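You operate a simulated robot arm through the tools that you are given. There is no shell and no other tool.

Carry out the task below with a simulated two-armed robot. There is one attempt and no reset: what you move stays moved.

JOB
Turn the air on at 6 bar, set the OPEN knob to 2, then open the closed tines once.
Fine: air off and bled at the end.

Only the result counts: the job must be done as asked and must still hold three seconds after the hand-in. Knocking over, shifting, dropping, spilling or breaking anything else fails it.

ROBOT AND FRAMES
Two 7-joint arms with two-finger parallel grippers on one trunk that stands fixed in place. Base frame: the origin is at the foot of the trunk, x ahead of it, y to its left, z up; the work surface is at about z = 920. Units: mm, degrees, N and s.
The left shoulder is at [110, 169, 1511], the right one opposite. With the tool pointing down near the work surface each hand reaches from about 420 to 740 mm from the base axis, measured 20 degrees to its own side. Payload 1.57 kg a hand.
The tool frame of a hand sits at the grasp point between the pads (the TCP): z along the fingers, y along the line on which they close. The tips reach 30 mm beyond it. The gripper opens to 80 mm. The fingers are 17 mm wide and 12 mm thick; the gripper's body (40 by 82 mm) begins 80 mm behind the TCP.
Orientation is that of the tool frame in the base frame, as [roll, pitch, yaw] about the fixed x, y, z axes, in that order (R = Rz(yaw) Ry(pitch) Rx(roll)). With the fingers straight down and closing along the base's y, the tool's x points along the base's -x, its y along +y and its z along -z.

CONTROLS
- The arms move only by the tool arm_command. It takes "left_deltas", "right_deltas" or both (then of equal length, played together; a hand with none holds still); each is a list of rows, each a list of 3 entries, a list of its own where there are three numbers: the gripper command, from -1 (fully open) to 1 (shut), values between in proportion, then the shift along the base's x, y, z in units of 20 mm (1.0 is 20 mm), then the turn, a rotation vector about the base's x, y, z in units of 8 degrees (1.0 is 8 degrees). In form: [[jaw, [x, y, z], [rx, ry, rz]], ...]. A call has 1 to 20 rows; each row shifts and turns the commanded pose from where the row before left it. A call with a number of a shift or a turn outside -1 to 1 is refused whole. A row lasts 0.2 s, in which the tool goes at most 50 mm and 8.6 degrees; a call with a longer step from one row to the next is refused whole, and so is a gripper value outside its range. Where a pose cannot be reached the arm comes as near as it can. A force on the tool above 90 N (or 10 N above the force at the start of the call, whichever is more), or a blocked arm, ends the call early, and 0.2 s more pass. Each finger travels about 72 mm/s and halts on what it meets, pressing with about 33 N; the grip force reading is that of the motor and also rises with nothing between the fingers. The clock runs only during rows and for 0.2 s after the last one: add rows that do not move to give the fingers time. The reply holds the time, the measured pose of the TCP, the force on the tool along the base axes, the opening and the grip force, in the units named above and with some noise, with the torque about the TCP (base axes, N m) and any sound that the robot's microphone picked up.
- Cameras (640 x 400 px; columns grow to the right, rows downward): "scene" is now at [158.8, 7.2, 1695.2]; the picture's right is [0.09, -1.00, 0.00], its down [-0.75, -0.07, -0.66] and it looks along [0.66, 0.06, -0.75] (base axes); focal length 358 px, centre (320, 200). "left" rides on the left gripper at [72, 7, -122] in its tool frame; the picture's right is [-0.09, 1.00, 0.00], its down [-0.84, -0.08, -0.54] and it looks along [-0.54, -0.05, 0.84] (tool axes); focal length 238 px, centre (320, 200). "right" rides on the right gripper at [72, -7, -122] in its tool frame; the picture's right is [0.09, 1.00, 0.00], its down [-0.84, 0.08, -0.54] and it looks along [-0.54, 0.05, 0.84] (tool axes); focal length 238 px, centre (320, 200). There is no depth. A picture from a camera that has moved, and an enlarged one, comes with that camera's place and axes in the base frame and with its lens.
- camera(camera): a new picture of that camera. No time passes.
- raise_lower(by): slides the trunk up (or, below 0, down) by that many mm; the arms and the scene camera ride with it, the base frame stays. It gives what a move gives, with no picture.
- pan_tilt(pan, tilt): turns the head with the scene camera to pan (to the left, within 86 degrees either way) and tilt (down, from -29 to 69), counted from straight ahead of the robot. It gives what a move gives.
- inspect(camera, box): a new picture of the part [left, top, right, bottom] of that camera's present view, enlarged. No time passes.
- finish_job(): hands the job in; it is judged then, once.

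Places have to be worked out from the pictures, the camera data and where the tool is seen. Open the grippers and draw the arms clear of the work before you hand the job in, unless the task says otherwise.

The tools are called after "Call:" as name(argument=value, ...) on one line, values as JSON. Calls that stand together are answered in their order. arm_command: Moves the arms, as the interface text tells. Its arguments: {"type":"object","properties":{"left_deltas":{"type":"array","items":{"type":"array"}},"right_deltas":{"type":"array","items":{"type":"array"}}},"required":[]} The other tools are called the same way: raise_lower (by) moves the trunk up or down; pan_tilt (pan, tilt) turns the head that bears the scene camera; camera (camera) takes a picture; inspect (camera, box) takes an enlarged picture of a part of a camera's view; finish_job () hands the job in.

At the start:

```text
time_s: 0.0
left_ee_pos: [668.4, 240.8, 1207.6]
left_tcp_rot: [-179.9, 0.0, -180.0]
left_ft_force: [-0.1, -0.3, 0.2]
left_moment: [-0.04, -0.02, 0.01]
left_finger_gap: 79.9
left_gripper_force: 0.1
right_ee_pos: [681.7, -203.3, 1201.0]
right_tcp_rot: [179.9, 0.0, 180.0]
right_ft_force: [0.4, 0.9, 0.7]
right_moment: [0.0, 0.0, -0.02]
right_finger_gap: 80.1
right_gripper_force: 0.1
trunk travel left (down, up): [-825.0, 65.0]
head pan, tilt (commanded): [5.2, 48.5]
```

scene: 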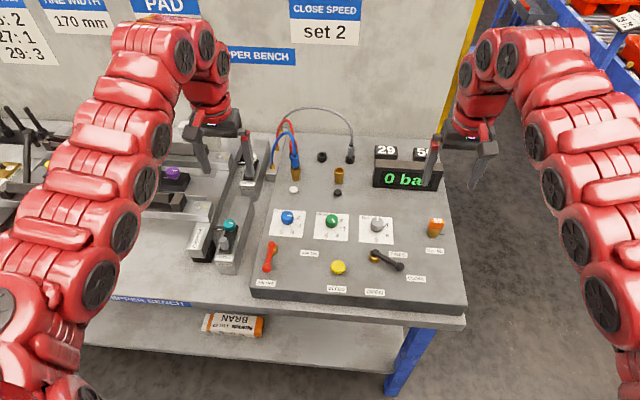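
right: 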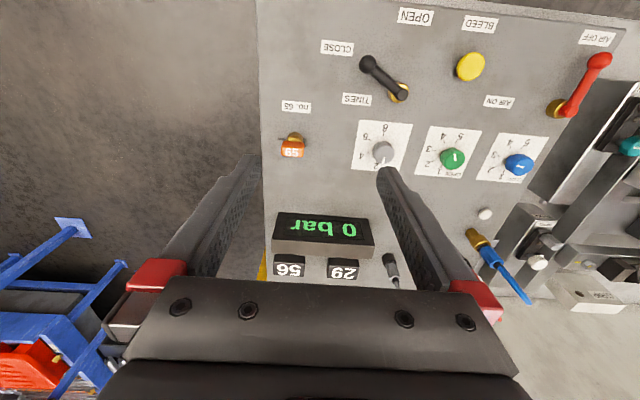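
left: 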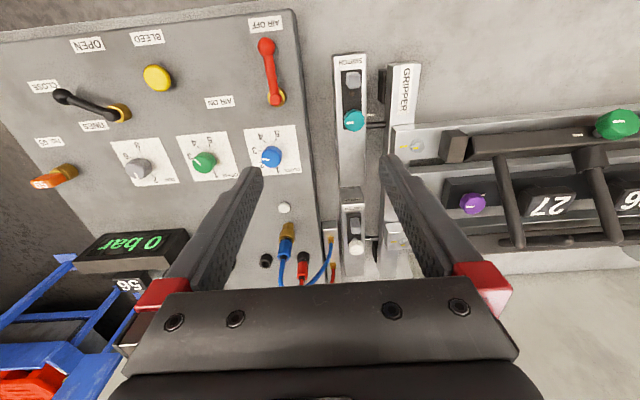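

I'll begin by looking closely at the panel and the signs before moving anything.

Call:
inspect(camera="scene", box=[240, 130, 480, 310])

Call:
inspect(camera="right", box=[250, 0, 640, 240])

Call:
inspect(camera="left", box=[0, 0, 330, 290])

Call:
inspect(camera="left", box=[310, 30, 640, 290])

Call:
inspect(camera="scene", box=[0, 0, 380, 130])

```text
2.22 times, centred on (360, 220) of scene
camera zoom: at [158.8, 7.2, 1695.2], right [0.09, -1.0, 0.0], down [-0.75, -0.07, -0.66], along [0.66, 0.06, -0.75], focal length 795 px, centre (231, 156)
```

zoom: 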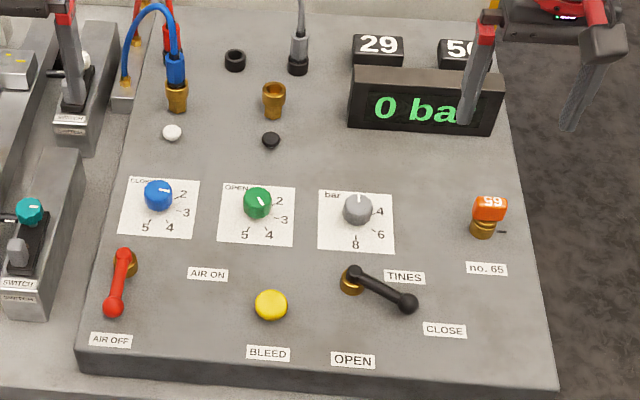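

```text
1.64 times, centred on (445, 120) of right
camera zoom: at [610.5, -210.4, 1323.0], right [-0.09, 1.0, 0.0], down [0.84, 0.08, 0.54], along [0.54, 0.05, -0.84], focal length 391 px, centre (115, 331)
```

zoom: 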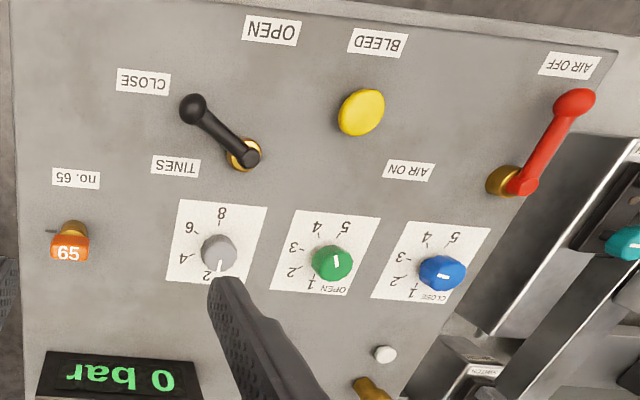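

```text
1.38 times, centred on (165, 145) of left
camera zoom: at [598.1, 248.2, 1329.5], right [0.09, 1.0, 0.0], down [0.84, -0.08, 0.54], along [0.54, -0.05, -0.84], focal length 329 px, centre (534, 276)
```

zoom: 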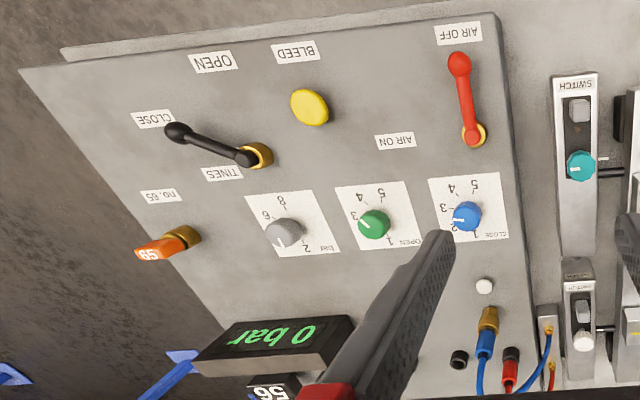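

```text
1.54 times, centred on (475, 160) of left
camera zoom: at [598.1, 248.2, 1329.5], right [0.09, 1.0, 0.0], down [0.84, -0.08, 0.54], along [0.54, -0.05, -0.84], focal length 367 px, centre (82, 262)
```

zoom: 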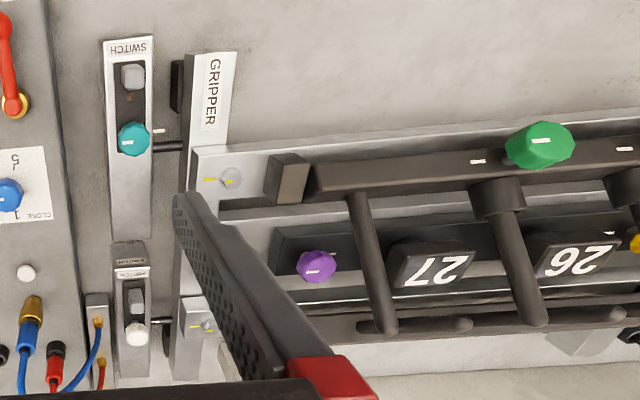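

```text
1.68 times, centred on (190, 65) of scene
camera zoom: at [158.8, 7.2, 1695.2], right [0.09, -1.0, 0.0], down [-0.75, -0.07, -0.66], along [0.66, 0.06, -0.75], focal length 603 px, centre (539, 427)
```

zoom: 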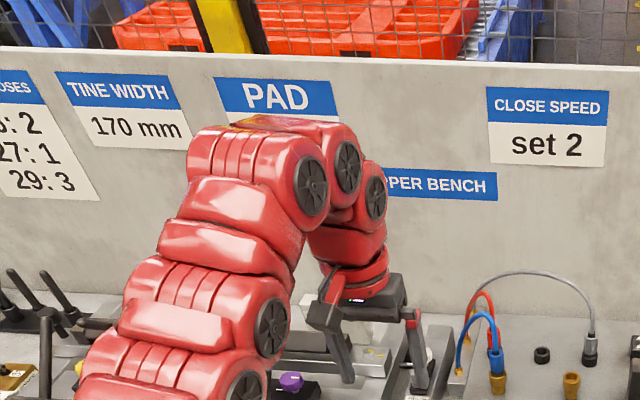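

The panel has an AIR lever, a bar knob, OPEN/CLOSE speed knobs, a TINES lever, a bleed button and a numbered tag plug. I'll pan the head to see the rest of the bench.

Call:
pan_tilt(pan=35, tilt=35)

Call:
camera(camera="scene")

```text
time_s: 0.9
left_ee_pos: [668.8, 241.7, 1207.4]
left_tcp_rot: [180.0, 0.0, 180.0]
left_ft_force: [-0.4, 0.4, 0.4]
left_moment: [0.03, 0.0, 0.03]
left_finger_gap: 80.0
left_gripper_force: 0.0
right_ee_pos: [681.1, -203.0, 1202.2]
right_tcp_rot: [-179.9, 0.0, 179.9]
right_ft_force: [0.0, 0.2, -0.5]
right_moment: [0.0, 0.02, 0.0]
right_finger_gap: 80.0
right_gripper_force: 0.1
trunk travel left (down, up): [-825.0, 65.0]
head pan, tilt (commanded): [35.0, 35.0]
```

```text
taken
camera scene: at [152.9, 50.4, 1714.8], right [0.57, -0.82, 0.0], down [-0.47, -0.33, -0.82], along [0.67, 0.47, -0.57], focal length 358 px, centre (320, 200)
```

scene: 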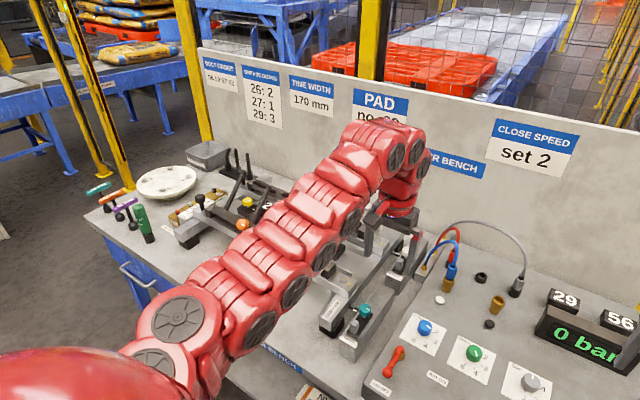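

I'll enlarge the signs and the gripper fixture.

Call:
inspect(camera="scene", box=[190, 40, 350, 140])

Call:
inspect(camera="scene", box=[300, 190, 640, 400])

Call:
inspect(camera="scene", box=[80, 130, 340, 290])

Call:
inspect(camera="scene", box=[340, 70, 620, 240])

```text
4.00 times, centred on (270, 90) of scene
camera zoom: at [152.9, 50.4, 1714.8], right [0.57, -0.82, 0.0], down [-0.47, -0.33, -0.82], along [0.67, 0.47, -0.57], focal length 1432 px, centre (520, 640)
```

zoom: 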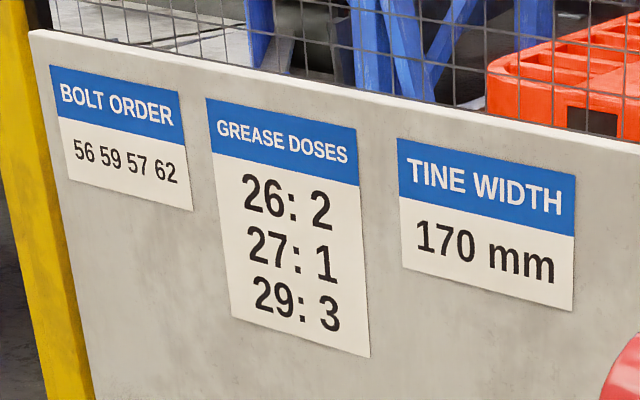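

```text
1.88 times, centred on (470, 295) of scene
camera zoom: at [152.9, 50.4, 1714.8], right [0.57, -0.82, 0.0], down [-0.47, -0.33, -0.82], along [0.67, 0.47, -0.57], focal length 674 px, centre (38, 21)
```

zoom: 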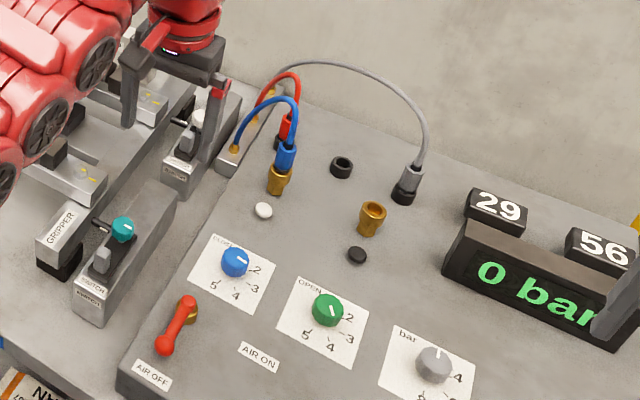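

```text
2.46 times, centred on (210, 210) of scene
camera zoom: at [152.9, 50.4, 1714.8], right [0.57, -0.82, 0.0], down [-0.47, -0.33, -0.82], along [0.67, 0.47, -0.57], focal length 881 px, centre (591, 175)
```

zoom: 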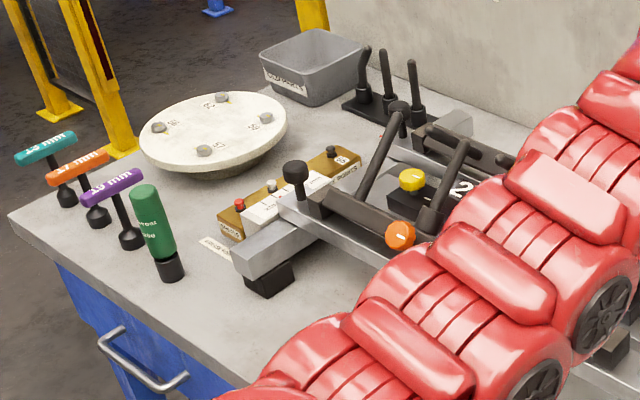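

```text
2.29 times, centred on (480, 155) of scene
camera zoom: at [152.9, 50.4, 1714.8], right [0.57, -0.82, 0.0], down [-0.47, -0.33, -0.82], along [0.67, 0.47, -0.57], focal length 818 px, centre (-46, 303)
```

zoom: 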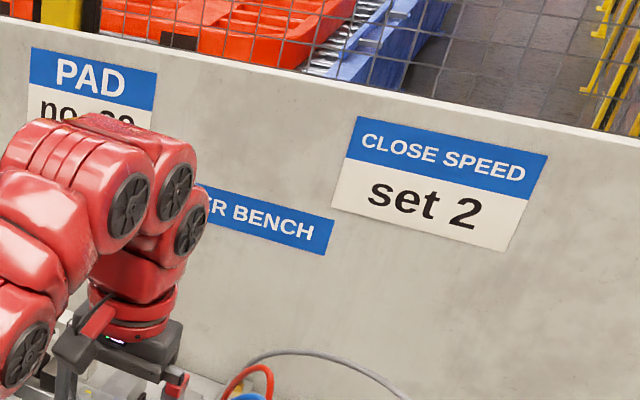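

The signs concern other jobs too; only the OPEN knob and the air matter here. I'll lift the left arm and swing it to the left, clear of the gripper fixture, so I can see the tines and hoses.

Call:
arm_command(left_deltas=[[-1, [-0.5, 0.5, 1], [0, 0, 0]], [-1, [-0.5, 1, 1], [0, 0, 0]], [-1, [-0.5, 1, 1], [0, 0, 0]], [-1, [-0.5, 1, 1], [0, 0, 0]], [-1, [-0.5, 1, 0.5], [0, 0, 0]], [-1, [-0.5, 1, 0], [0, 0, 0]], [-1, [-0.5, 1, 0], [0, 0, 0]], [-1, [-0.5, 1, 0], [0, 0, 0]], [-1, [-0.5, 1, 0], [0, 0, 0]], [-1, [-0.5, 1, 0], [0, 0, 0]]])

Call:
camera(camera="left")

Call:
camera(camera="scene")

```text
time_s: 3.1
left_ee_pos: [585.8, 436.3, 1259.8]
left_tcp_rot: [-179.9, 0.2, 179.9]
left_ft_force: [-1.0, 0.4, 0.5]
left_moment: [-0.03, -0.01, 0.03]
left_finger_gap: 80.2
left_gripper_force: 0.0
left hand out of reach, approached as far as the arm can: row 3, 4, 5
right_ee_pos: [681.8, -201.7, 1201.3]
right_tcp_rot: [-180.0, -0.1, 179.9]
right_ft_force: [0.4, 0.3, 0.3]
right_moment: [-0.01, -0.01, -0.04]
right_finger_gap: 80.0
right_gripper_force: 0.2
trunk travel left (down, up): [-825.0, 65.0]
head pan, tilt (commanded): [35.0, 35.0]
```

```text
taken
camera left: at [514.0, 443.4, 1381.4], right [0.09, 1.0, 0.0], down [0.84, -0.08, 0.54], along [0.54, -0.05, -0.84], focal length 238 px, centre (320, 200)
```

left: 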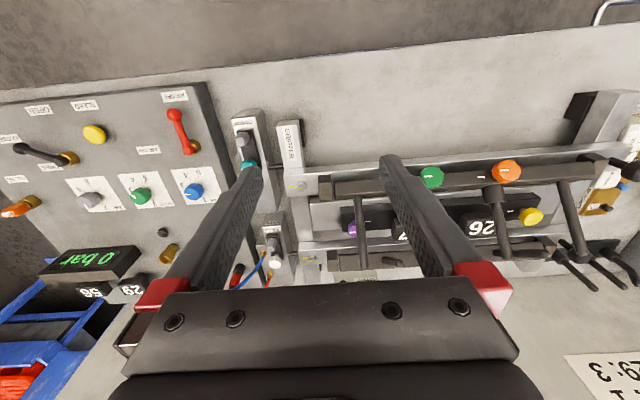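

```text
taken
camera scene: at [152.3, 51.3, 1714.8], right [0.57, -0.82, 0.0], down [-0.47, -0.33, -0.82], along [0.67, 0.47, -0.57], focal length 358 px, centre (320, 200)
```

scene: 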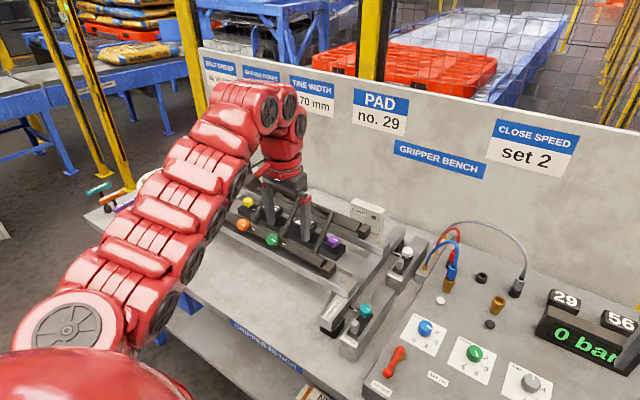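

Now the gripper is visible. I'll enlarge the gripper body, the switches and the hose ports.

Call:
inspect(camera="scene", box=[220, 180, 440, 360])

Call:
inspect(camera="scene", box=[400, 210, 560, 340])

Call:
inspect(camera="left", box=[200, 90, 440, 300])

Call:
inspect(camera="left", box=[0, 80, 240, 310])

```text
2.22 times, centred on (330, 270) of scene
camera zoom: at [152.3, 51.3, 1714.8], right [0.57, -0.82, 0.0], down [-0.47, -0.33, -0.82], along [0.67, 0.47, -0.57], focal length 795 px, centre (298, 44)
```

zoom: 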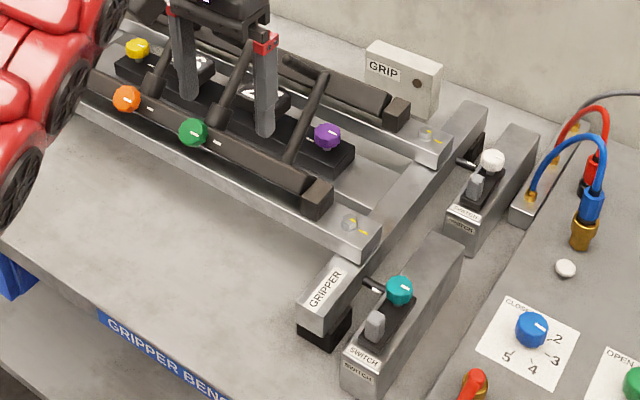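

```text
3.08 times, centred on (480, 275) of scene
camera zoom: at [152.3, 51.3, 1714.8], right [0.57, -0.82, 0.0], down [-0.47, -0.33, -0.82], along [0.67, 0.47, -0.57], focal length 1101 px, centre (-172, -31)
```

zoom: 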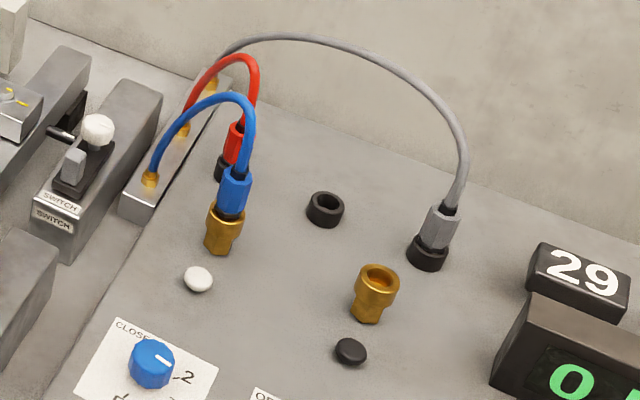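

```text
1.90 times, centred on (320, 195) of left
camera zoom: at [514.0, 443.4, 1381.4], right [0.09, 1.0, 0.0], down [0.84, -0.08, 0.54], along [0.54, -0.05, -0.84], focal length 454 px, centre (320, 210)
```

zoom: 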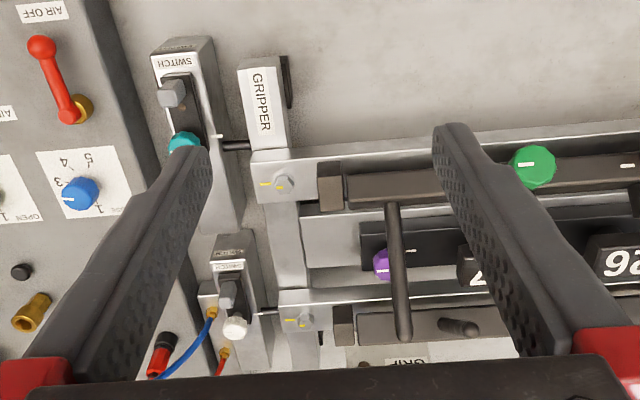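

```text
1.74 times, centred on (120, 195) of left
camera zoom: at [514.0, 443.4, 1381.4], right [0.09, 1.0, 0.0], down [0.84, -0.08, 0.54], along [0.54, -0.05, -0.84], focal length 414 px, centre (668, 209)
```

zoom: 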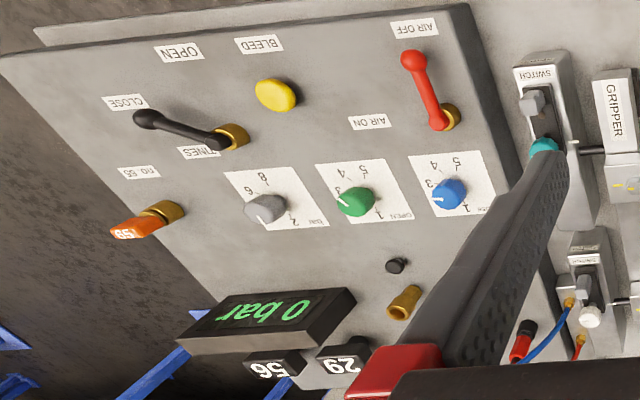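

The zoom is sharp, so I'll zoom harder on the ports, plugs, tag and the switches.

Call:
inspect(camera="scene", box=[415, 215, 535, 290])

Call:
inspect(camera="scene", box=[380, 300, 500, 375])

Call:
inspect(camera="scene", box=[330, 225, 450, 300])

Call:
inspect(camera="scene", box=[310, 270, 420, 340])

Call:
inspect(camera="scene", box=[310, 190, 410, 250])

Call:
inspect(camera="left", box=[0, 160, 80, 230])

```text
5.33 times, centred on (475, 252) of scene
camera zoom: at [152.3, 51.3, 1714.8], right [0.57, -0.82, 0.0], down [-0.47, -0.33, -0.82], along [0.67, 0.47, -0.57], focal length 1909 px, centre (-507, -80)
```

zoom: 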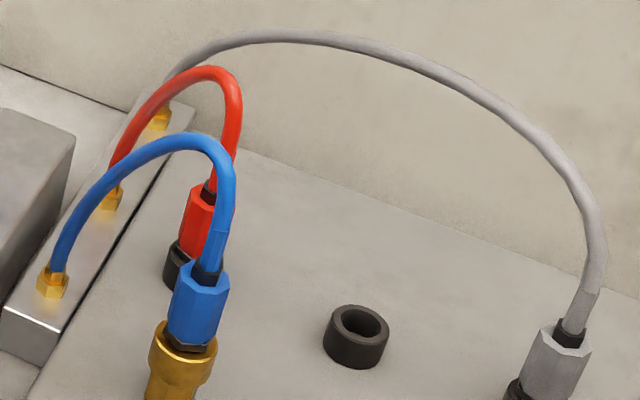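

```text
5.33 times, centred on (440, 338) of scene
camera zoom: at [152.3, 51.3, 1714.8], right [0.57, -0.82, 0.0], down [-0.47, -0.33, -0.82], along [0.67, 0.47, -0.57], focal length 1909 px, centre (-320, -533)
```

zoom: 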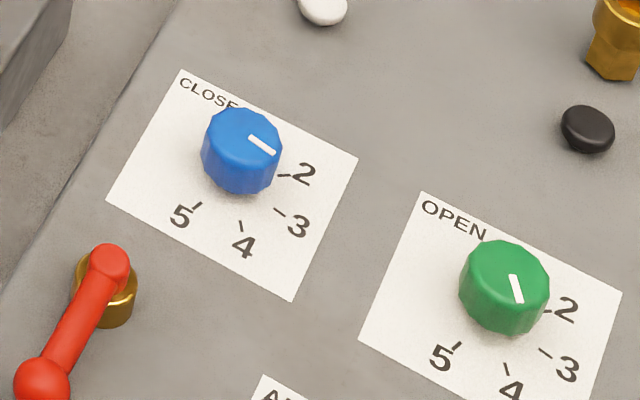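

```text
5.33 times, centred on (390, 262) of scene
camera zoom: at [152.3, 51.3, 1714.8], right [0.57, -0.82, 0.0], down [-0.47, -0.33, -0.82], along [0.67, 0.47, -0.57], focal length 1909 px, centre (-53, -133)
```

zoom: 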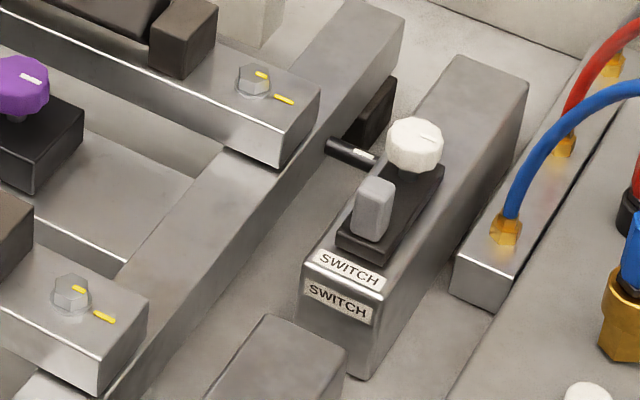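

```text
5.71 times, centred on (365, 305) of scene
camera zoom: at [152.3, 51.3, 1714.8], right [0.57, -0.82, 0.0], down [-0.47, -0.33, -0.82], along [0.67, 0.47, -0.57], focal length 2045 px, centre (63, -400)
```

zoom: 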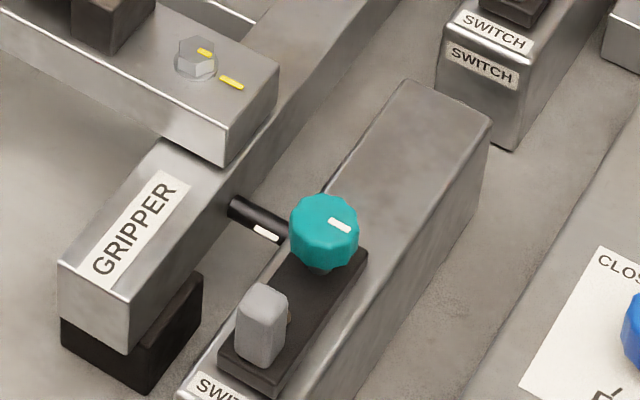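

```text
6.40 times, centred on (360, 220) of scene
camera zoom: at [152.3, 51.3, 1714.8], right [0.57, -0.82, 0.0], down [-0.47, -0.33, -0.82], along [0.67, 0.47, -0.57], focal length 2291 px, centre (64, 72)
```

zoom: 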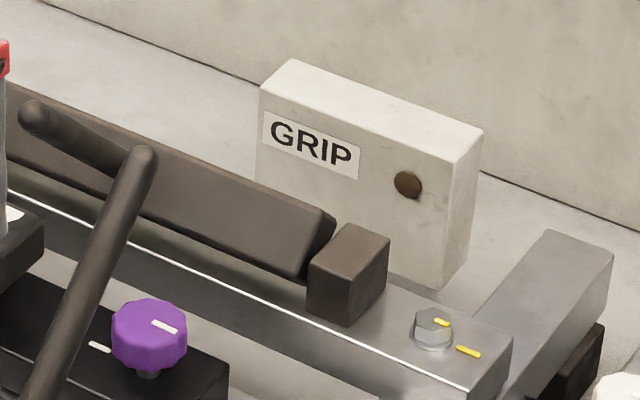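

```text
5.71 times, centred on (40, 195) of left
camera zoom: at [514.0, 443.4, 1381.4], right [0.09, 1.0, 0.0], down [0.84, -0.08, 0.54], along [0.54, -0.05, -0.84], focal length 1362 px, centre (1920, 229)
```

zoom: 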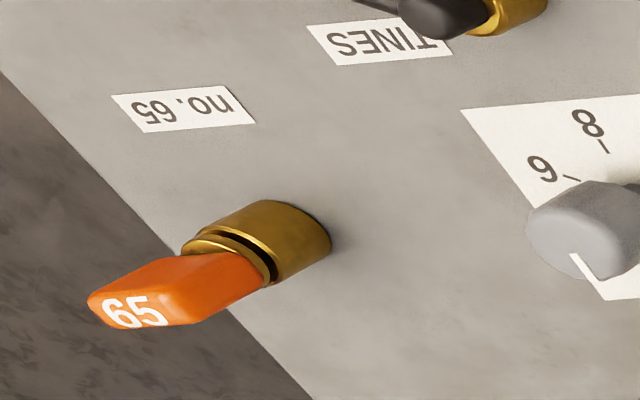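

The red hose and the grey hose sit in black sockets while the right brass outlet is empty, so I need to understand the hoses. I'll look from other head angles, including the right side and down low.

Call:
pan_tilt(pan=-5, tilt=50)

Call:
camera(camera="scene")

Call:
inspect(camera="scene", box=[190, 110, 310, 190])

Call:
inspect(camera="scene", box=[280, 190, 480, 320])

Call:
inspect(camera="scene", box=[180, 180, 340, 300])

```text
time_s: 4.2
left_ee_pos: [586.7, 435.2, 1260.2]
left_tcp_rot: [179.9, 0.1, 180.0]
left_ft_force: [0.1, 0.6, 1.2]
left_moment: [0.02, -0.02, 0.03]
left_finger_gap: 79.6
left_gripper_force: 0.1
right_ee_pos: [681.4, -203.9, 1201.3]
right_tcp_rot: [180.0, 0.0, -180.0]
right_ft_force: [-0.5, 0.5, 0.2]
right_moment: [0.01, 0.01, 0.0]
right_finger_gap: 79.9
right_gripper_force: 0.0
trunk travel left (down, up): [-825.0, 65.0]
head pan, tilt (commanded): [-5.0, 50.0]
```

```text
taken
camera scene: at [157.3, -6.4, 1693.1], right [-0.09, -1.0, 0.0], down [-0.76, 0.07, -0.64], along [0.64, -0.06, -0.77], focal length 358 px, centre (320, 200)
```

scene: 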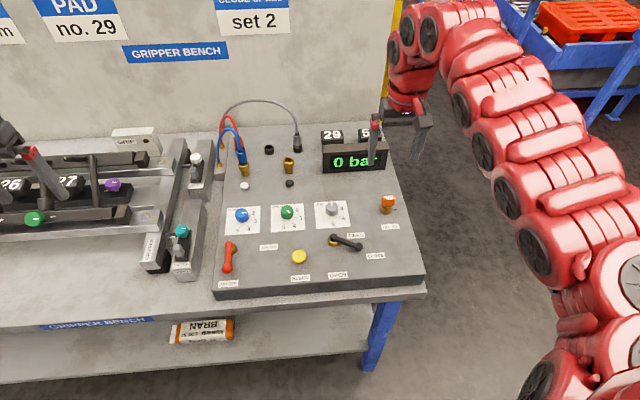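

```text
5.00 times, centred on (250, 150) of scene
camera zoom: at [157.3, -6.4, 1693.1], right [-0.09, -1.0, 0.0], down [-0.76, 0.07, -0.64], along [0.64, -0.06, -0.77], focal length 1790 px, centre (670, 450)
```

zoom: 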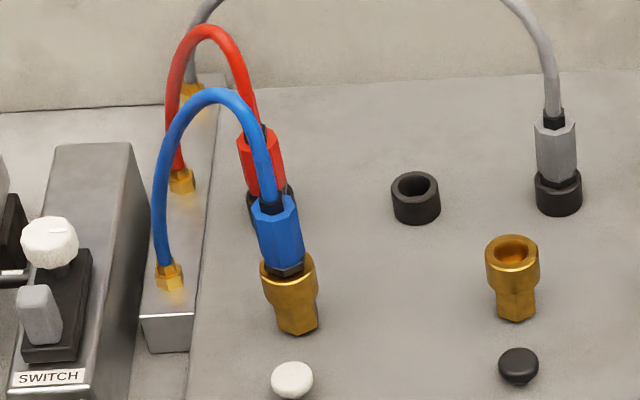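

```text
3.08 times, centred on (380, 255) of scene
camera zoom: at [157.3, -6.4, 1693.1], right [-0.09, -1.0, 0.0], down [-0.76, 0.07, -0.64], along [0.64, -0.06, -0.77], focal length 1101 px, centre (135, 31)
```

zoom: 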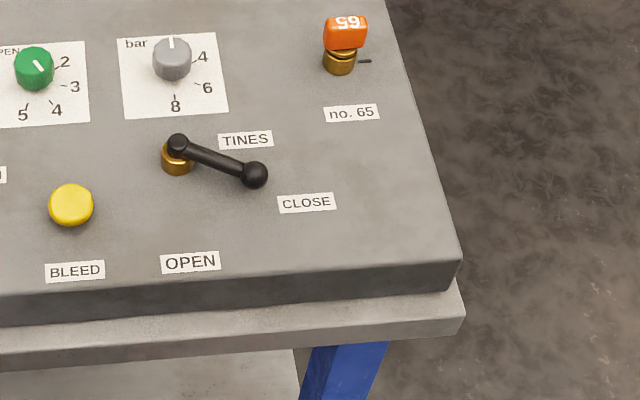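

```text
3.33 times, centred on (260, 240) of scene
camera zoom: at [157.3, -6.4, 1693.1], right [-0.09, -1.0, 0.0], down [-0.76, 0.07, -0.64], along [0.64, -0.06, -0.77], focal length 1193 px, centre (520, 67)
```

zoom: 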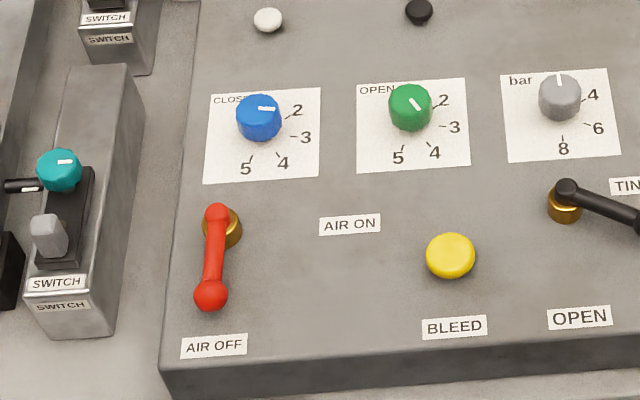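

Triangulating from the views: panel top is at z≈920, knobs at about x=751 (CLOSE y≈150, OPEN y≈30, bar y≈-91), AIR lever pivot about (661,175) and TINES lever pivot about (660,-85). I'll zoom on the knobs to read their marks.

Call:
inspect(camera="scene", box=[262, 195, 312, 235])

Call:
inspect(camera="scene", box=[308, 193, 358, 233])

Call:
inspect(camera="scene", box=[365, 190, 415, 230])

Call:
inspect(camera="scene", box=[0, 110, 220, 290])

Call:
inspect(camera="right", box=[350, 110, 470, 190])

```text
10.00 times, centred on (287, 215) of scene
camera zoom: at [157.3, -6.4, 1693.1], right [-0.09, -1.0, 0.0], down [-0.76, 0.07, -0.64], along [0.64, -0.06, -0.77], focal length 3579 px, centre (650, 50)
```

zoom: 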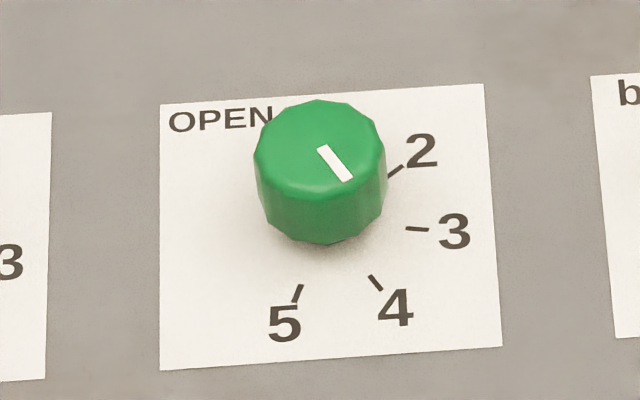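

```text
10.00 times, centred on (333, 213) of scene
camera zoom: at [157.3, -6.4, 1693.1], right [-0.09, -1.0, 0.0], down [-0.76, 0.07, -0.64], along [0.64, -0.06, -0.77], focal length 3579 px, centre (190, 70)
```

zoom: 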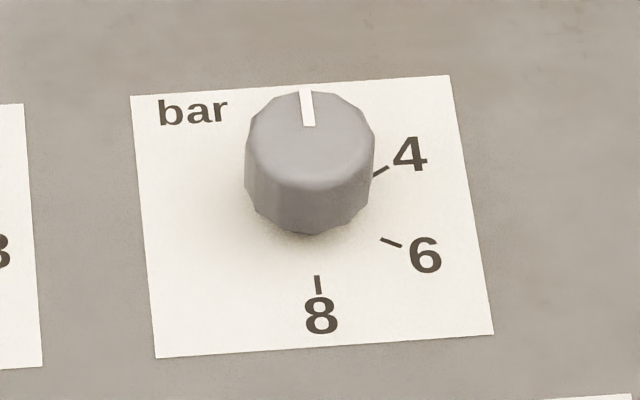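

```text
10.00 times, centred on (390, 210) of scene
camera zoom: at [157.3, -6.4, 1693.1], right [-0.09, -1.0, 0.0], down [-0.76, 0.07, -0.64], along [0.64, -0.06, -0.77], focal length 3579 px, centre (-380, 100)
```

zoom: 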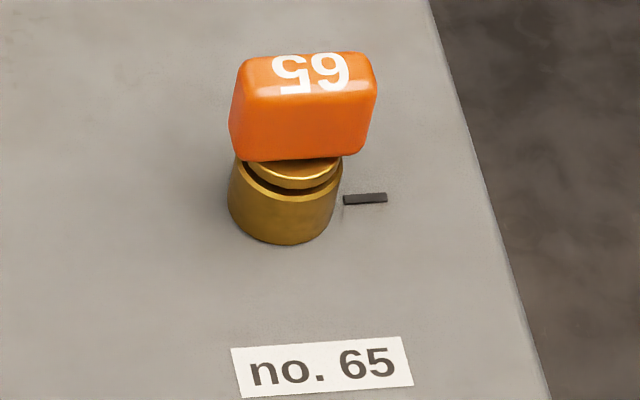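

```text
2.22 times, centred on (110, 200) of scene
camera zoom: at [157.3, -6.4, 1693.1], right [-0.09, -1.0, 0.0], down [-0.76, 0.07, -0.64], along [0.64, -0.06, -0.77], focal length 795 px, centre (787, 200)
```

zoom: 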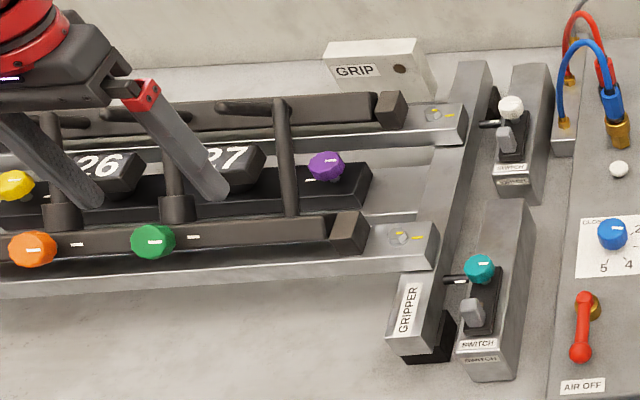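

```text
5.00 times, centred on (410, 150) of right
camera zoom: at [610.4, -210.2, 1323.1], right [-0.09, 1.0, 0.0], down [0.84, 0.08, 0.54], along [0.54, 0.05, -0.84], focal length 1192 px, centre (-130, 450)
```

zoom: 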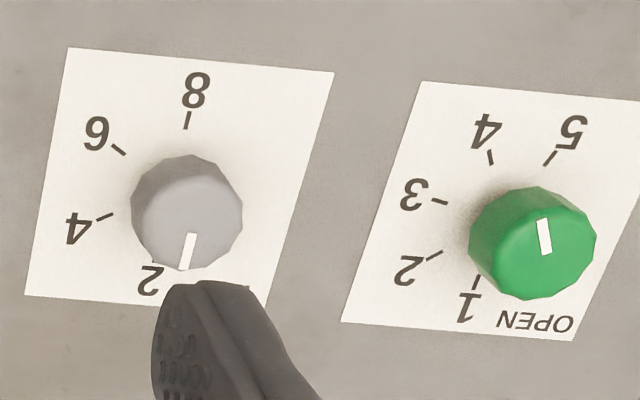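

Bar knob reads 2 (needs 120° clockwise to 6); OPEN knob reads about 4 (needs about 105° counter-clockwise to 2). I'll draw the left hand back in front of the bench and the right hand up, before lowering the trunk for reach.

Call:
arm_command(left_deltas=[[-1, [-1, 0, 0.5], [0, 0, 0]], [-1, [-1, 0, 0.5], [0, 0, 0]], [-1, [-1, 0, 0.5], [0, 0, 0]], [-1, [-1, 0, 0.5], [0, 0, 0]], [-1, [-1, 0, 0.5], [0, 0, 0]], [-1, [-1, 0, 0.5], [0, 0, 0]], [-1, [-1, 0, 0.5], [0, 0, 0]], [-1, [-1, 0, 0.5], [0, 0, 0]]], right_deltas=[[-1, [-1, 0.5, 0.6], [0, 0, 0]], [-1, [-1, 0.5, 0.6], [0, 0, 0]], [-1, [-1, 0.5, 0.6], [0, 0, 0]], [-1, [-1, 0.5, 0.6], [0, 0, 0]], [-1, [0, 0.5, 0.6], [0, 0, 0]], [-1, [0, 0.5, 0.6], [0, 0, 0]], [-1, [0, 0.5, 0.6], [0, 0, 0]], [-1, [0, 0.5, 0.6], [0, 0, 0]]])

Call:
camera(camera="right")

```text
time_s: 6.0
left_ee_pos: [512.0, 487.3, 1244.0]
left_tcp_rot: [-180.0, 0.0, -179.9]
left_ft_force: [-0.1, 0.1, -0.6]
left_moment: [-0.01, 0.0, 0.0]
left_finger_gap: 79.9
left_gripper_force: 0.1
left hand out of reach, approached as far as the arm can: row 1, 2, 3, 4, 5, 6, 7, 8
right_ee_pos: [638.2, -120.5, 1253.4]
right_tcp_rot: [-180.0, 0.1, -180.0]
right_ft_force: [-0.3, -0.4, -0.1]
right_moment: [-0.04, 0.0, -0.02]
right_finger_gap: 79.8
right_gripper_force: 0.1
right hand out of reach, approached as far as the arm can: row 4, 5, 6, 7, 8
trunk travel left (down, up): [-825.0, 65.0]
head pan, tilt (commanded): [-5.0, 50.0]
```

```text
taken
camera right: at [566.4, -128.1, 1374.9], right [-0.09, 1.0, 0.0], down [0.84, 0.08, 0.54], along [0.54, 0.05, -0.84], focal length 238 px, centre (320, 200)
```

right: 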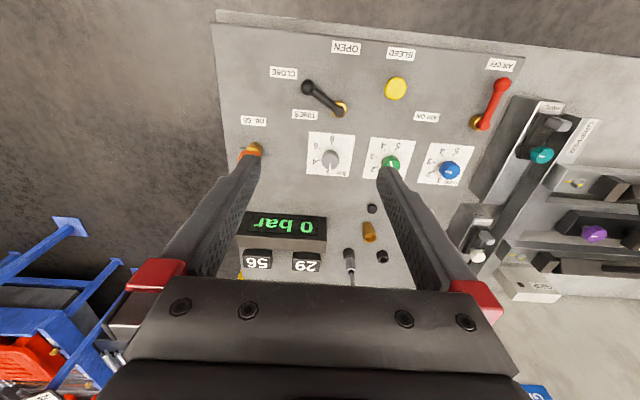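

Both hands hit their height limit (near z≈1250 with the tool down). I'll send a non-moving row to see whether the commanded pose resets to the measured one.

Call:
arm_command(left_deltas=[[-1, [0, 0, 0], [0, 0, 0]]], right_deltas=[[-1, [0, 0, 0], [0, 0, 0]]])

```text
time_s: 6.4
left_ee_pos: [511.5, 487.1, 1245.5]
left_tcp_rot: [-180.0, 0.0, 180.0]
left_ft_force: [0.2, 0.3, 0.6]
left_moment: [0.02, 0.03, -0.01]
left_finger_gap: 80.0
left_gripper_force: 0.0
right_ee_pos: [636.3, -121.8, 1253.6]
right_tcp_rot: [179.8, 0.1, 180.0]
right_ft_force: [-0.6, 0.4, 0.4]
right_moment: [0.0, 0.02, 0.02]
right_finger_gap: 79.8
right_gripper_force: 0.1
trunk travel left (down, up): [-825.0, 65.0]
head pan, tilt (commanded): [-5.0, 50.0]
```

The commanded pose seems to follow the measured one. I'll bring the left hand back further toward (430, 350, 1200), in front of the bench.

Call:
arm_command(left_deltas=[[-1, [-1, -0.5, -0.4], [0, 0, 0]], [-1, [-1, -1, -0.4], [0, 0, 0]], [-1, [-1, -1, -0.4], [0, 0, 0]], [-1, [-1, -1, -0.4], [0, 0, 0]], [-1, [0, -1, -0.4], [0, 0, 0]], [-1, [0, -1, 0], [0, 0, 0]], [-1, [0, -1, 0], [0, 0, 0]]])

```text
time_s: 8.0
left_ee_pos: [518.7, 477.6, 1245.8]
left_tcp_rot: [-179.9, 0.2, -180.0]
left_ft_force: [0.4, -0.1, -0.1]
left_moment: [0.0, -0.02, -0.02]
left_finger_gap: 79.7
left_gripper_force: 0.2
left hand out of reach, approached as far as the arm can: row 1, 2, 3, 4, 5, 6, 7
right_ee_pos: [637.2, -122.0, 1253.0]
right_tcp_rot: [180.0, 0.0, 179.9]
right_ft_force: [-0.4, 0.3, 0.5]
right_moment: [-0.03, -0.03, 0.01]
right_finger_gap: 80.1
right_gripper_force: 0.0
trunk travel left (down, up): [-825.0, 65.0]
head pan, tilt (commanded): [-5.0, 50.0]
```

The move was mostly refused as out of reach. I'll test with a simple downward move of the left hand to learn how the command reference behaves.

Call:
arm_command(left_deltas=[[-1, [0, 0, -1], [0, 0, 0]], [-1, [0, 0, -1], [0, 0, 0]]])

Call:
camera(camera="scene")

```text
time_s: 8.6
left_ee_pos: [519.0, 477.4, 1245.0]
left_tcp_rot: [180.0, 0.0, 179.9]
left_ft_force: [-1.0, -0.8, 0.2]
left_moment: [0.0, 0.03, 0.0]
left_finger_gap: 79.9
left_gripper_force: 0.1
left hand out of reach, approached as far as the arm can: row 1, 2
right_ee_pos: [637.8, -121.5, 1253.9]
right_tcp_rot: [179.9, 0.1, 179.9]
right_ft_force: [0.3, -0.6, 0.0]
right_moment: [-0.02, -0.05, 0.01]
right_finger_gap: 80.2
right_gripper_force: 0.0
trunk travel left (down, up): [-825.0, 65.0]
head pan, tilt (commanded): [-5.0, 50.0]
```

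```text
taken
camera scene: at [157.2, -6.6, 1693.1], right [-0.09, -1.0, 0.0], down [-0.76, 0.07, -0.64], along [0.64, -0.06, -0.77], focal length 358 px, centre (320, 200)
```

scene: 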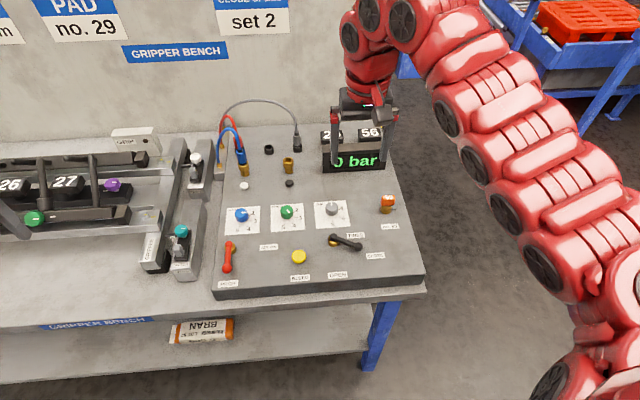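

The commanded pose evidently accumulates; by my sum the left command is near (328, 301, 1298). I'll move that command forward and down to about (448, 341, 1178), which should be reachable.

Call:
arm_command(left_deltas=[[-1, [1, 0, -1], [0, 0, 0]], [-1, [1, 0, -1], [0, 0, 0]], [-1, [1, 0, -1], [0, 0, 0]], [-1, [1, 0.5, -1], [0, 0, 0]], [-1, [1, 0.5, -1], [0, 0, 0]], [-1, [1, 1, -1], [0, 0, 0]]])

```text
time_s: 10.0
left_ee_pos: [628.6, 508.4, 1129.2]
left_tcp_rot: [-180.0, 0.0, 179.9]
left_ft_force: [0.4, 0.2, -0.1]
left_moment: [0.03, 0.0, 0.02]
left_finger_gap: 80.1
left_gripper_force: 0.0
left hand out of reach, approached as far as the arm can: row 6
right_ee_pos: [639.0, -122.3, 1253.1]
right_tcp_rot: [179.8, -0.1, 180.0]
right_ft_force: [1.7, 0.5, -0.2]
right_moment: [0.0, 0.0, 0.01]
right_finger_gap: 79.8
right_gripper_force: 0.0
trunk travel left (down, up): [-825.0, 65.0]
head pan, tilt (commanded): [-5.0, 50.0]
```

The command does reset to the measured pose; the earlier trouble was a joint limit at that height. The left hand is now at (629, 508, 1129); I'll check its clearance.

Call:
camera(camera="left")

Call:
pan_tilt(pan=35, tilt=45)

Call:
camera(camera="scene")

```text
taken
camera left: at [557.7, 515.6, 1251.3], right [0.09, 1.0, 0.0], down [0.84, -0.08, 0.54], along [0.54, -0.05, -0.84], focal length 238 px, centre (320, 200)
```

left: 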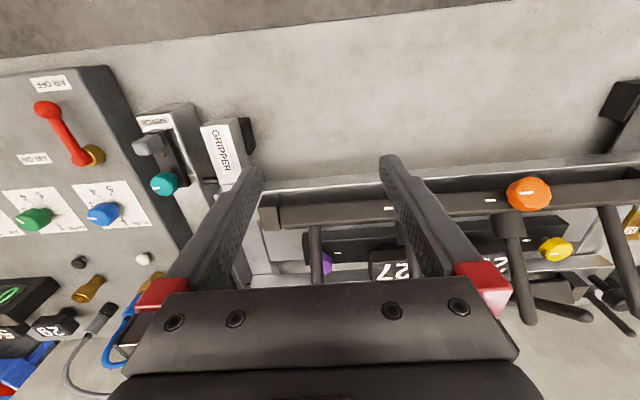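

```text
time_s: 11.1
left_ee_pos: [628.1, 507.9, 1129.4]
left_tcp_rot: [-180.0, 0.0, -180.0]
left_ft_force: [0.5, 0.0, 0.7]
left_moment: [0.02, 0.0, 0.03]
left_finger_gap: 80.2
left_gripper_force: 0.2
right_ee_pos: [639.1, -121.4, 1252.7]
right_tcp_rot: [179.8, 0.0, -180.0]
right_ft_force: [0.3, -0.5, -0.7]
right_moment: [-0.02, 0.01, 0.03]
right_finger_gap: 79.9
right_gripper_force: 0.0
trunk travel left (down, up): [-825.0, 65.0]
head pan, tilt (commanded): [35.0, 45.0]
```

```text
taken
camera scene: at [147.8, 46.4, 1699.9], right [0.57, -0.82, 0.0], down [-0.58, -0.4, -0.71], along [0.58, 0.41, -0.71], focal length 358 px, centre (320, 200)
```

scene: 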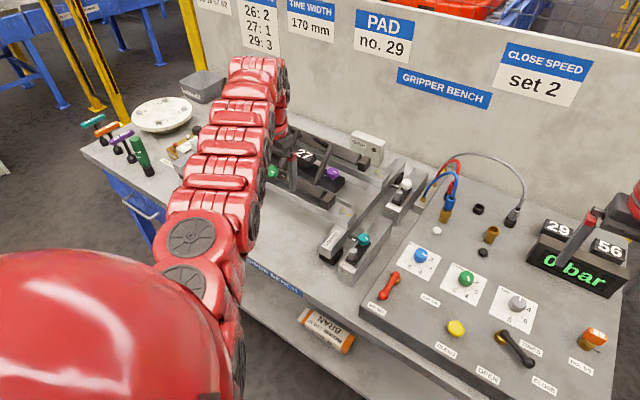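

The left hand is clear above the bench. I'll now draw it back in front of the bench at this height.

Call:
arm_command(left_deltas=[[-1, [-1, 0, 0], [0, 0, 0]], [-1, [-1, 0, 0], [0, 0, 0]], [-1, [-1, -0.5, 0], [0, 0, 0]], [-1, [-1, -0.5, 0], [0, 0, 0]], [-1, [-1, -0.5, 0], [0, 0, 0]], [-1, [-1, -0.5, 0], [0, 0, 0]], [-1, [-1, -0.5, 0], [0, 0, 0]], [-1, [-1, -0.5, 0], [0, 0, 0]]])

```text
time_s: 12.9
left_ee_pos: [549.8, 490.2, 1130.7]
left_tcp_rot: [-179.9, -0.1, -180.0]
left_ft_force: [0.2, 0.4, 0.1]
left_moment: [0.01, 0.02, 0.02]
left_finger_gap: 80.1
left_gripper_force: 0.0
left hand out of reach, approached as far as the arm can: row 5, 6, 7, 8
right_ee_pos: [638.1, -121.7, 1252.4]
right_tcp_rot: [180.0, 0.0, -180.0]
right_ft_force: [-0.9, 0.4, 0.1]
right_moment: [0.02, -0.03, 0.01]
right_finger_gap: 80.0
right_gripper_force: 0.0
trunk travel left (down, up): [-825.0, 65.0]
head pan, tilt (commanded): [35.0, 45.0]
```

It stopped at (550, 490). I'll bring the left hand sideways toward its natural 20° direction instead, to about (530, 250, 1150).

Call:
arm_command(left_deltas=[[-1, [0, -1, 0], [0, 0, 0]], [-1, [0, -1, 0], [0, 0, 0]], [-1, [0, -1, 0], [0, 0, 0]], [-1, [0, -1, 0], [0, 0, 0]], [-1, [0, -1, 0], [0, 0, 0]], [-1, [0, -1, 0], [0, 0, 0]], [-1, [0, -1, 0], [0, 0, 0]], [-1, [0, -1, 0], [0, 0, 0]], [-1, [0, -1, 0], [0, 0, 0]], [-1, [0, -1, 0], [0, 0, 0]], [-1, [0, -1, 0], [0, 0, 0]]])

Call:
camera(camera="left")

```text
time_s: 15.3
left_ee_pos: [548.7, 478.4, 1131.2]
left_tcp_rot: [180.0, 0.0, -180.0]
left_ft_force: [0.4, -0.3, -0.1]
left_moment: [0.01, 0.02, 0.02]
left_finger_gap: 80.0
left_gripper_force: 0.1
left hand out of reach, approached as far as the arm can: row 1, 2, 3, 4, 5, 6, 7, 8, 9, 10, 11
right_ee_pos: [639.1, -121.6, 1253.0]
right_tcp_rot: [179.8, 0.1, -180.0]
right_ft_force: [0.1, 0.8, 0.0]
right_moment: [0.01, -0.03, 0.0]
right_finger_gap: 80.1
right_gripper_force: 0.0
trunk travel left (down, up): [-825.0, 65.0]
head pan, tilt (commanded): [35.0, 45.0]
```

```text
taken
camera left: at [477.4, 485.0, 1253.0], right [0.09, 1.0, 0.0], down [0.84, -0.08, 0.54], along [0.54, -0.05, -0.84], focal length 238 px, centre (320, 200)
```

left: 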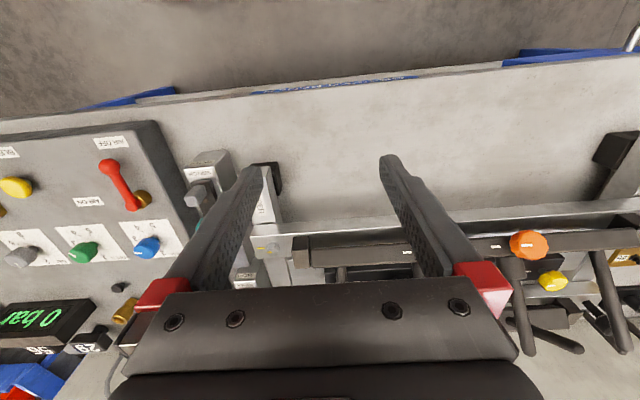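

The arm has an inner reach limit of roughly 530 mm from the shoulder. I'll instead park the left hand high above the bench at about (660, 480, 1290), so that lowering the trunk 150 mm leaves it well clear.

Call:
arm_command(left_deltas=[[-1, [1, 0, 1], [0, 0, 0]], [-1, [1, 0, 1], [0, 0, 0]], [-1, [1, 0, 1], [0, 0, 0]], [-1, [1, 0, 1], [0, 0, 0]], [-1, [1, 0, 1], [0, 0, 0]], [-1, [0.5, 0, 1], [0, 0, 0]], [-1, [0, 0, 1], [0, 0, 0]], [-1, [0, 0, 1], [0, 0, 0]]])

```text
time_s: 17.1
left_ee_pos: [632.4, 462.9, 1271.6]
left_tcp_rot: [180.0, 0.0, 179.8]
left_ft_force: [-0.1, -0.1, -0.3]
left_moment: [0.01, 0.0, 0.03]
left_finger_gap: 80.0
left_gripper_force: 0.1
left hand out of reach, approached as far as the arm can: row 5, 6, 7, 8
right_ee_pos: [637.0, -122.4, 1254.5]
right_tcp_rot: [-179.9, 0.1, 179.8]
right_ft_force: [-0.5, -0.7, 0.7]
right_moment: [-0.02, -0.05, -0.03]
right_finger_gap: 80.2
right_gripper_force: 0.0
trunk travel left (down, up): [-825.0, 65.0]
head pan, tilt (commanded): [35.0, 45.0]
```

Left hand is at (632, 463, 1272), right at (637, -122, 1254). I'll lower the trunk 100 mm first and look.

Call:
raise_lower(by=-100)

Call:
camera(camera="scene")

Call:
camera(camera="left")

Call:
camera(camera="right")

```text
time_s: 18.4
left_ee_pos: [631.4, 463.0, 1172.7]
left_tcp_rot: [180.0, 0.1, 179.9]
left_ft_force: [0.3, 0.0, 0.2]
left_moment: [0.01, -0.02, -0.02]
left_finger_gap: 79.8
left_gripper_force: 0.0
right_ee_pos: [637.6, -121.4, 1153.0]
right_tcp_rot: [179.9, 0.0, 180.0]
right_ft_force: [-0.4, 0.0, 0.7]
right_moment: [-0.01, -0.02, -0.03]
right_finger_gap: 80.1
right_gripper_force: 0.1
trunk travel left (down, up): [-725.0, 165.0]
head pan, tilt (commanded): [35.0, 45.0]
```

```text
taken
camera scene: at [147.0, 46.6, 1600.0], right [0.57, -0.82, 0.0], down [-0.58, -0.41, -0.71], along [0.58, 0.41, -0.71], focal length 358 px, centre (320, 200)
```

scene: 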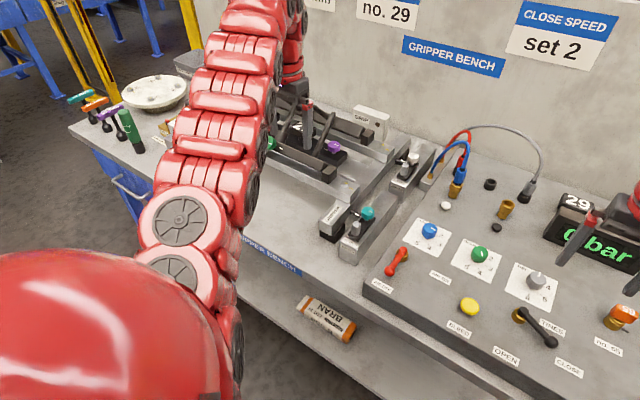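

```text
taken
camera left: at [560.7, 471.3, 1294.3], right [0.09, 1.0, 0.0], down [0.84, -0.08, 0.54], along [0.54, -0.05, -0.84], focal length 238 px, centre (320, 200)
```

left: 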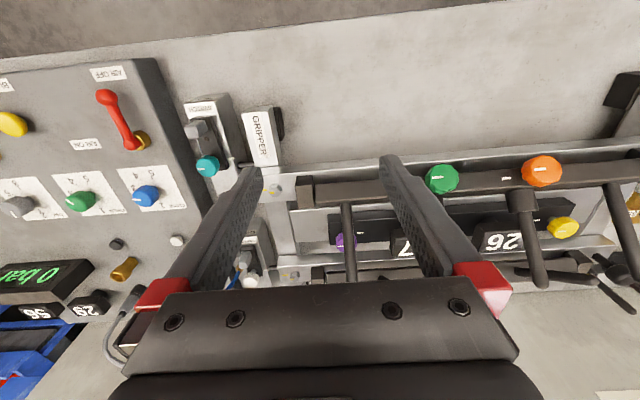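

```text
taken
camera right: at [566.2, -129.0, 1274.8], right [-0.09, 1.0, 0.0], down [0.84, 0.08, 0.54], along [0.54, 0.05, -0.84], focal length 238 px, centre (320, 200)
```

right: 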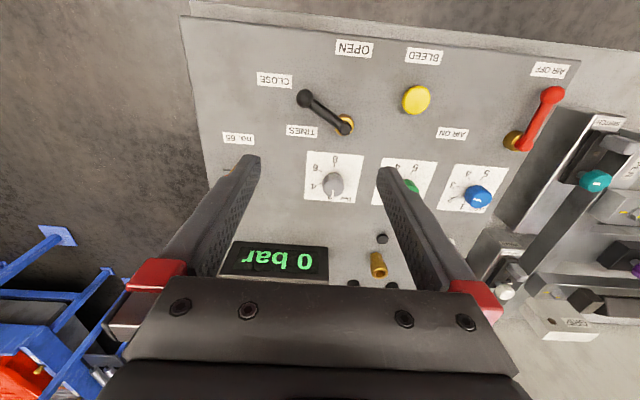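

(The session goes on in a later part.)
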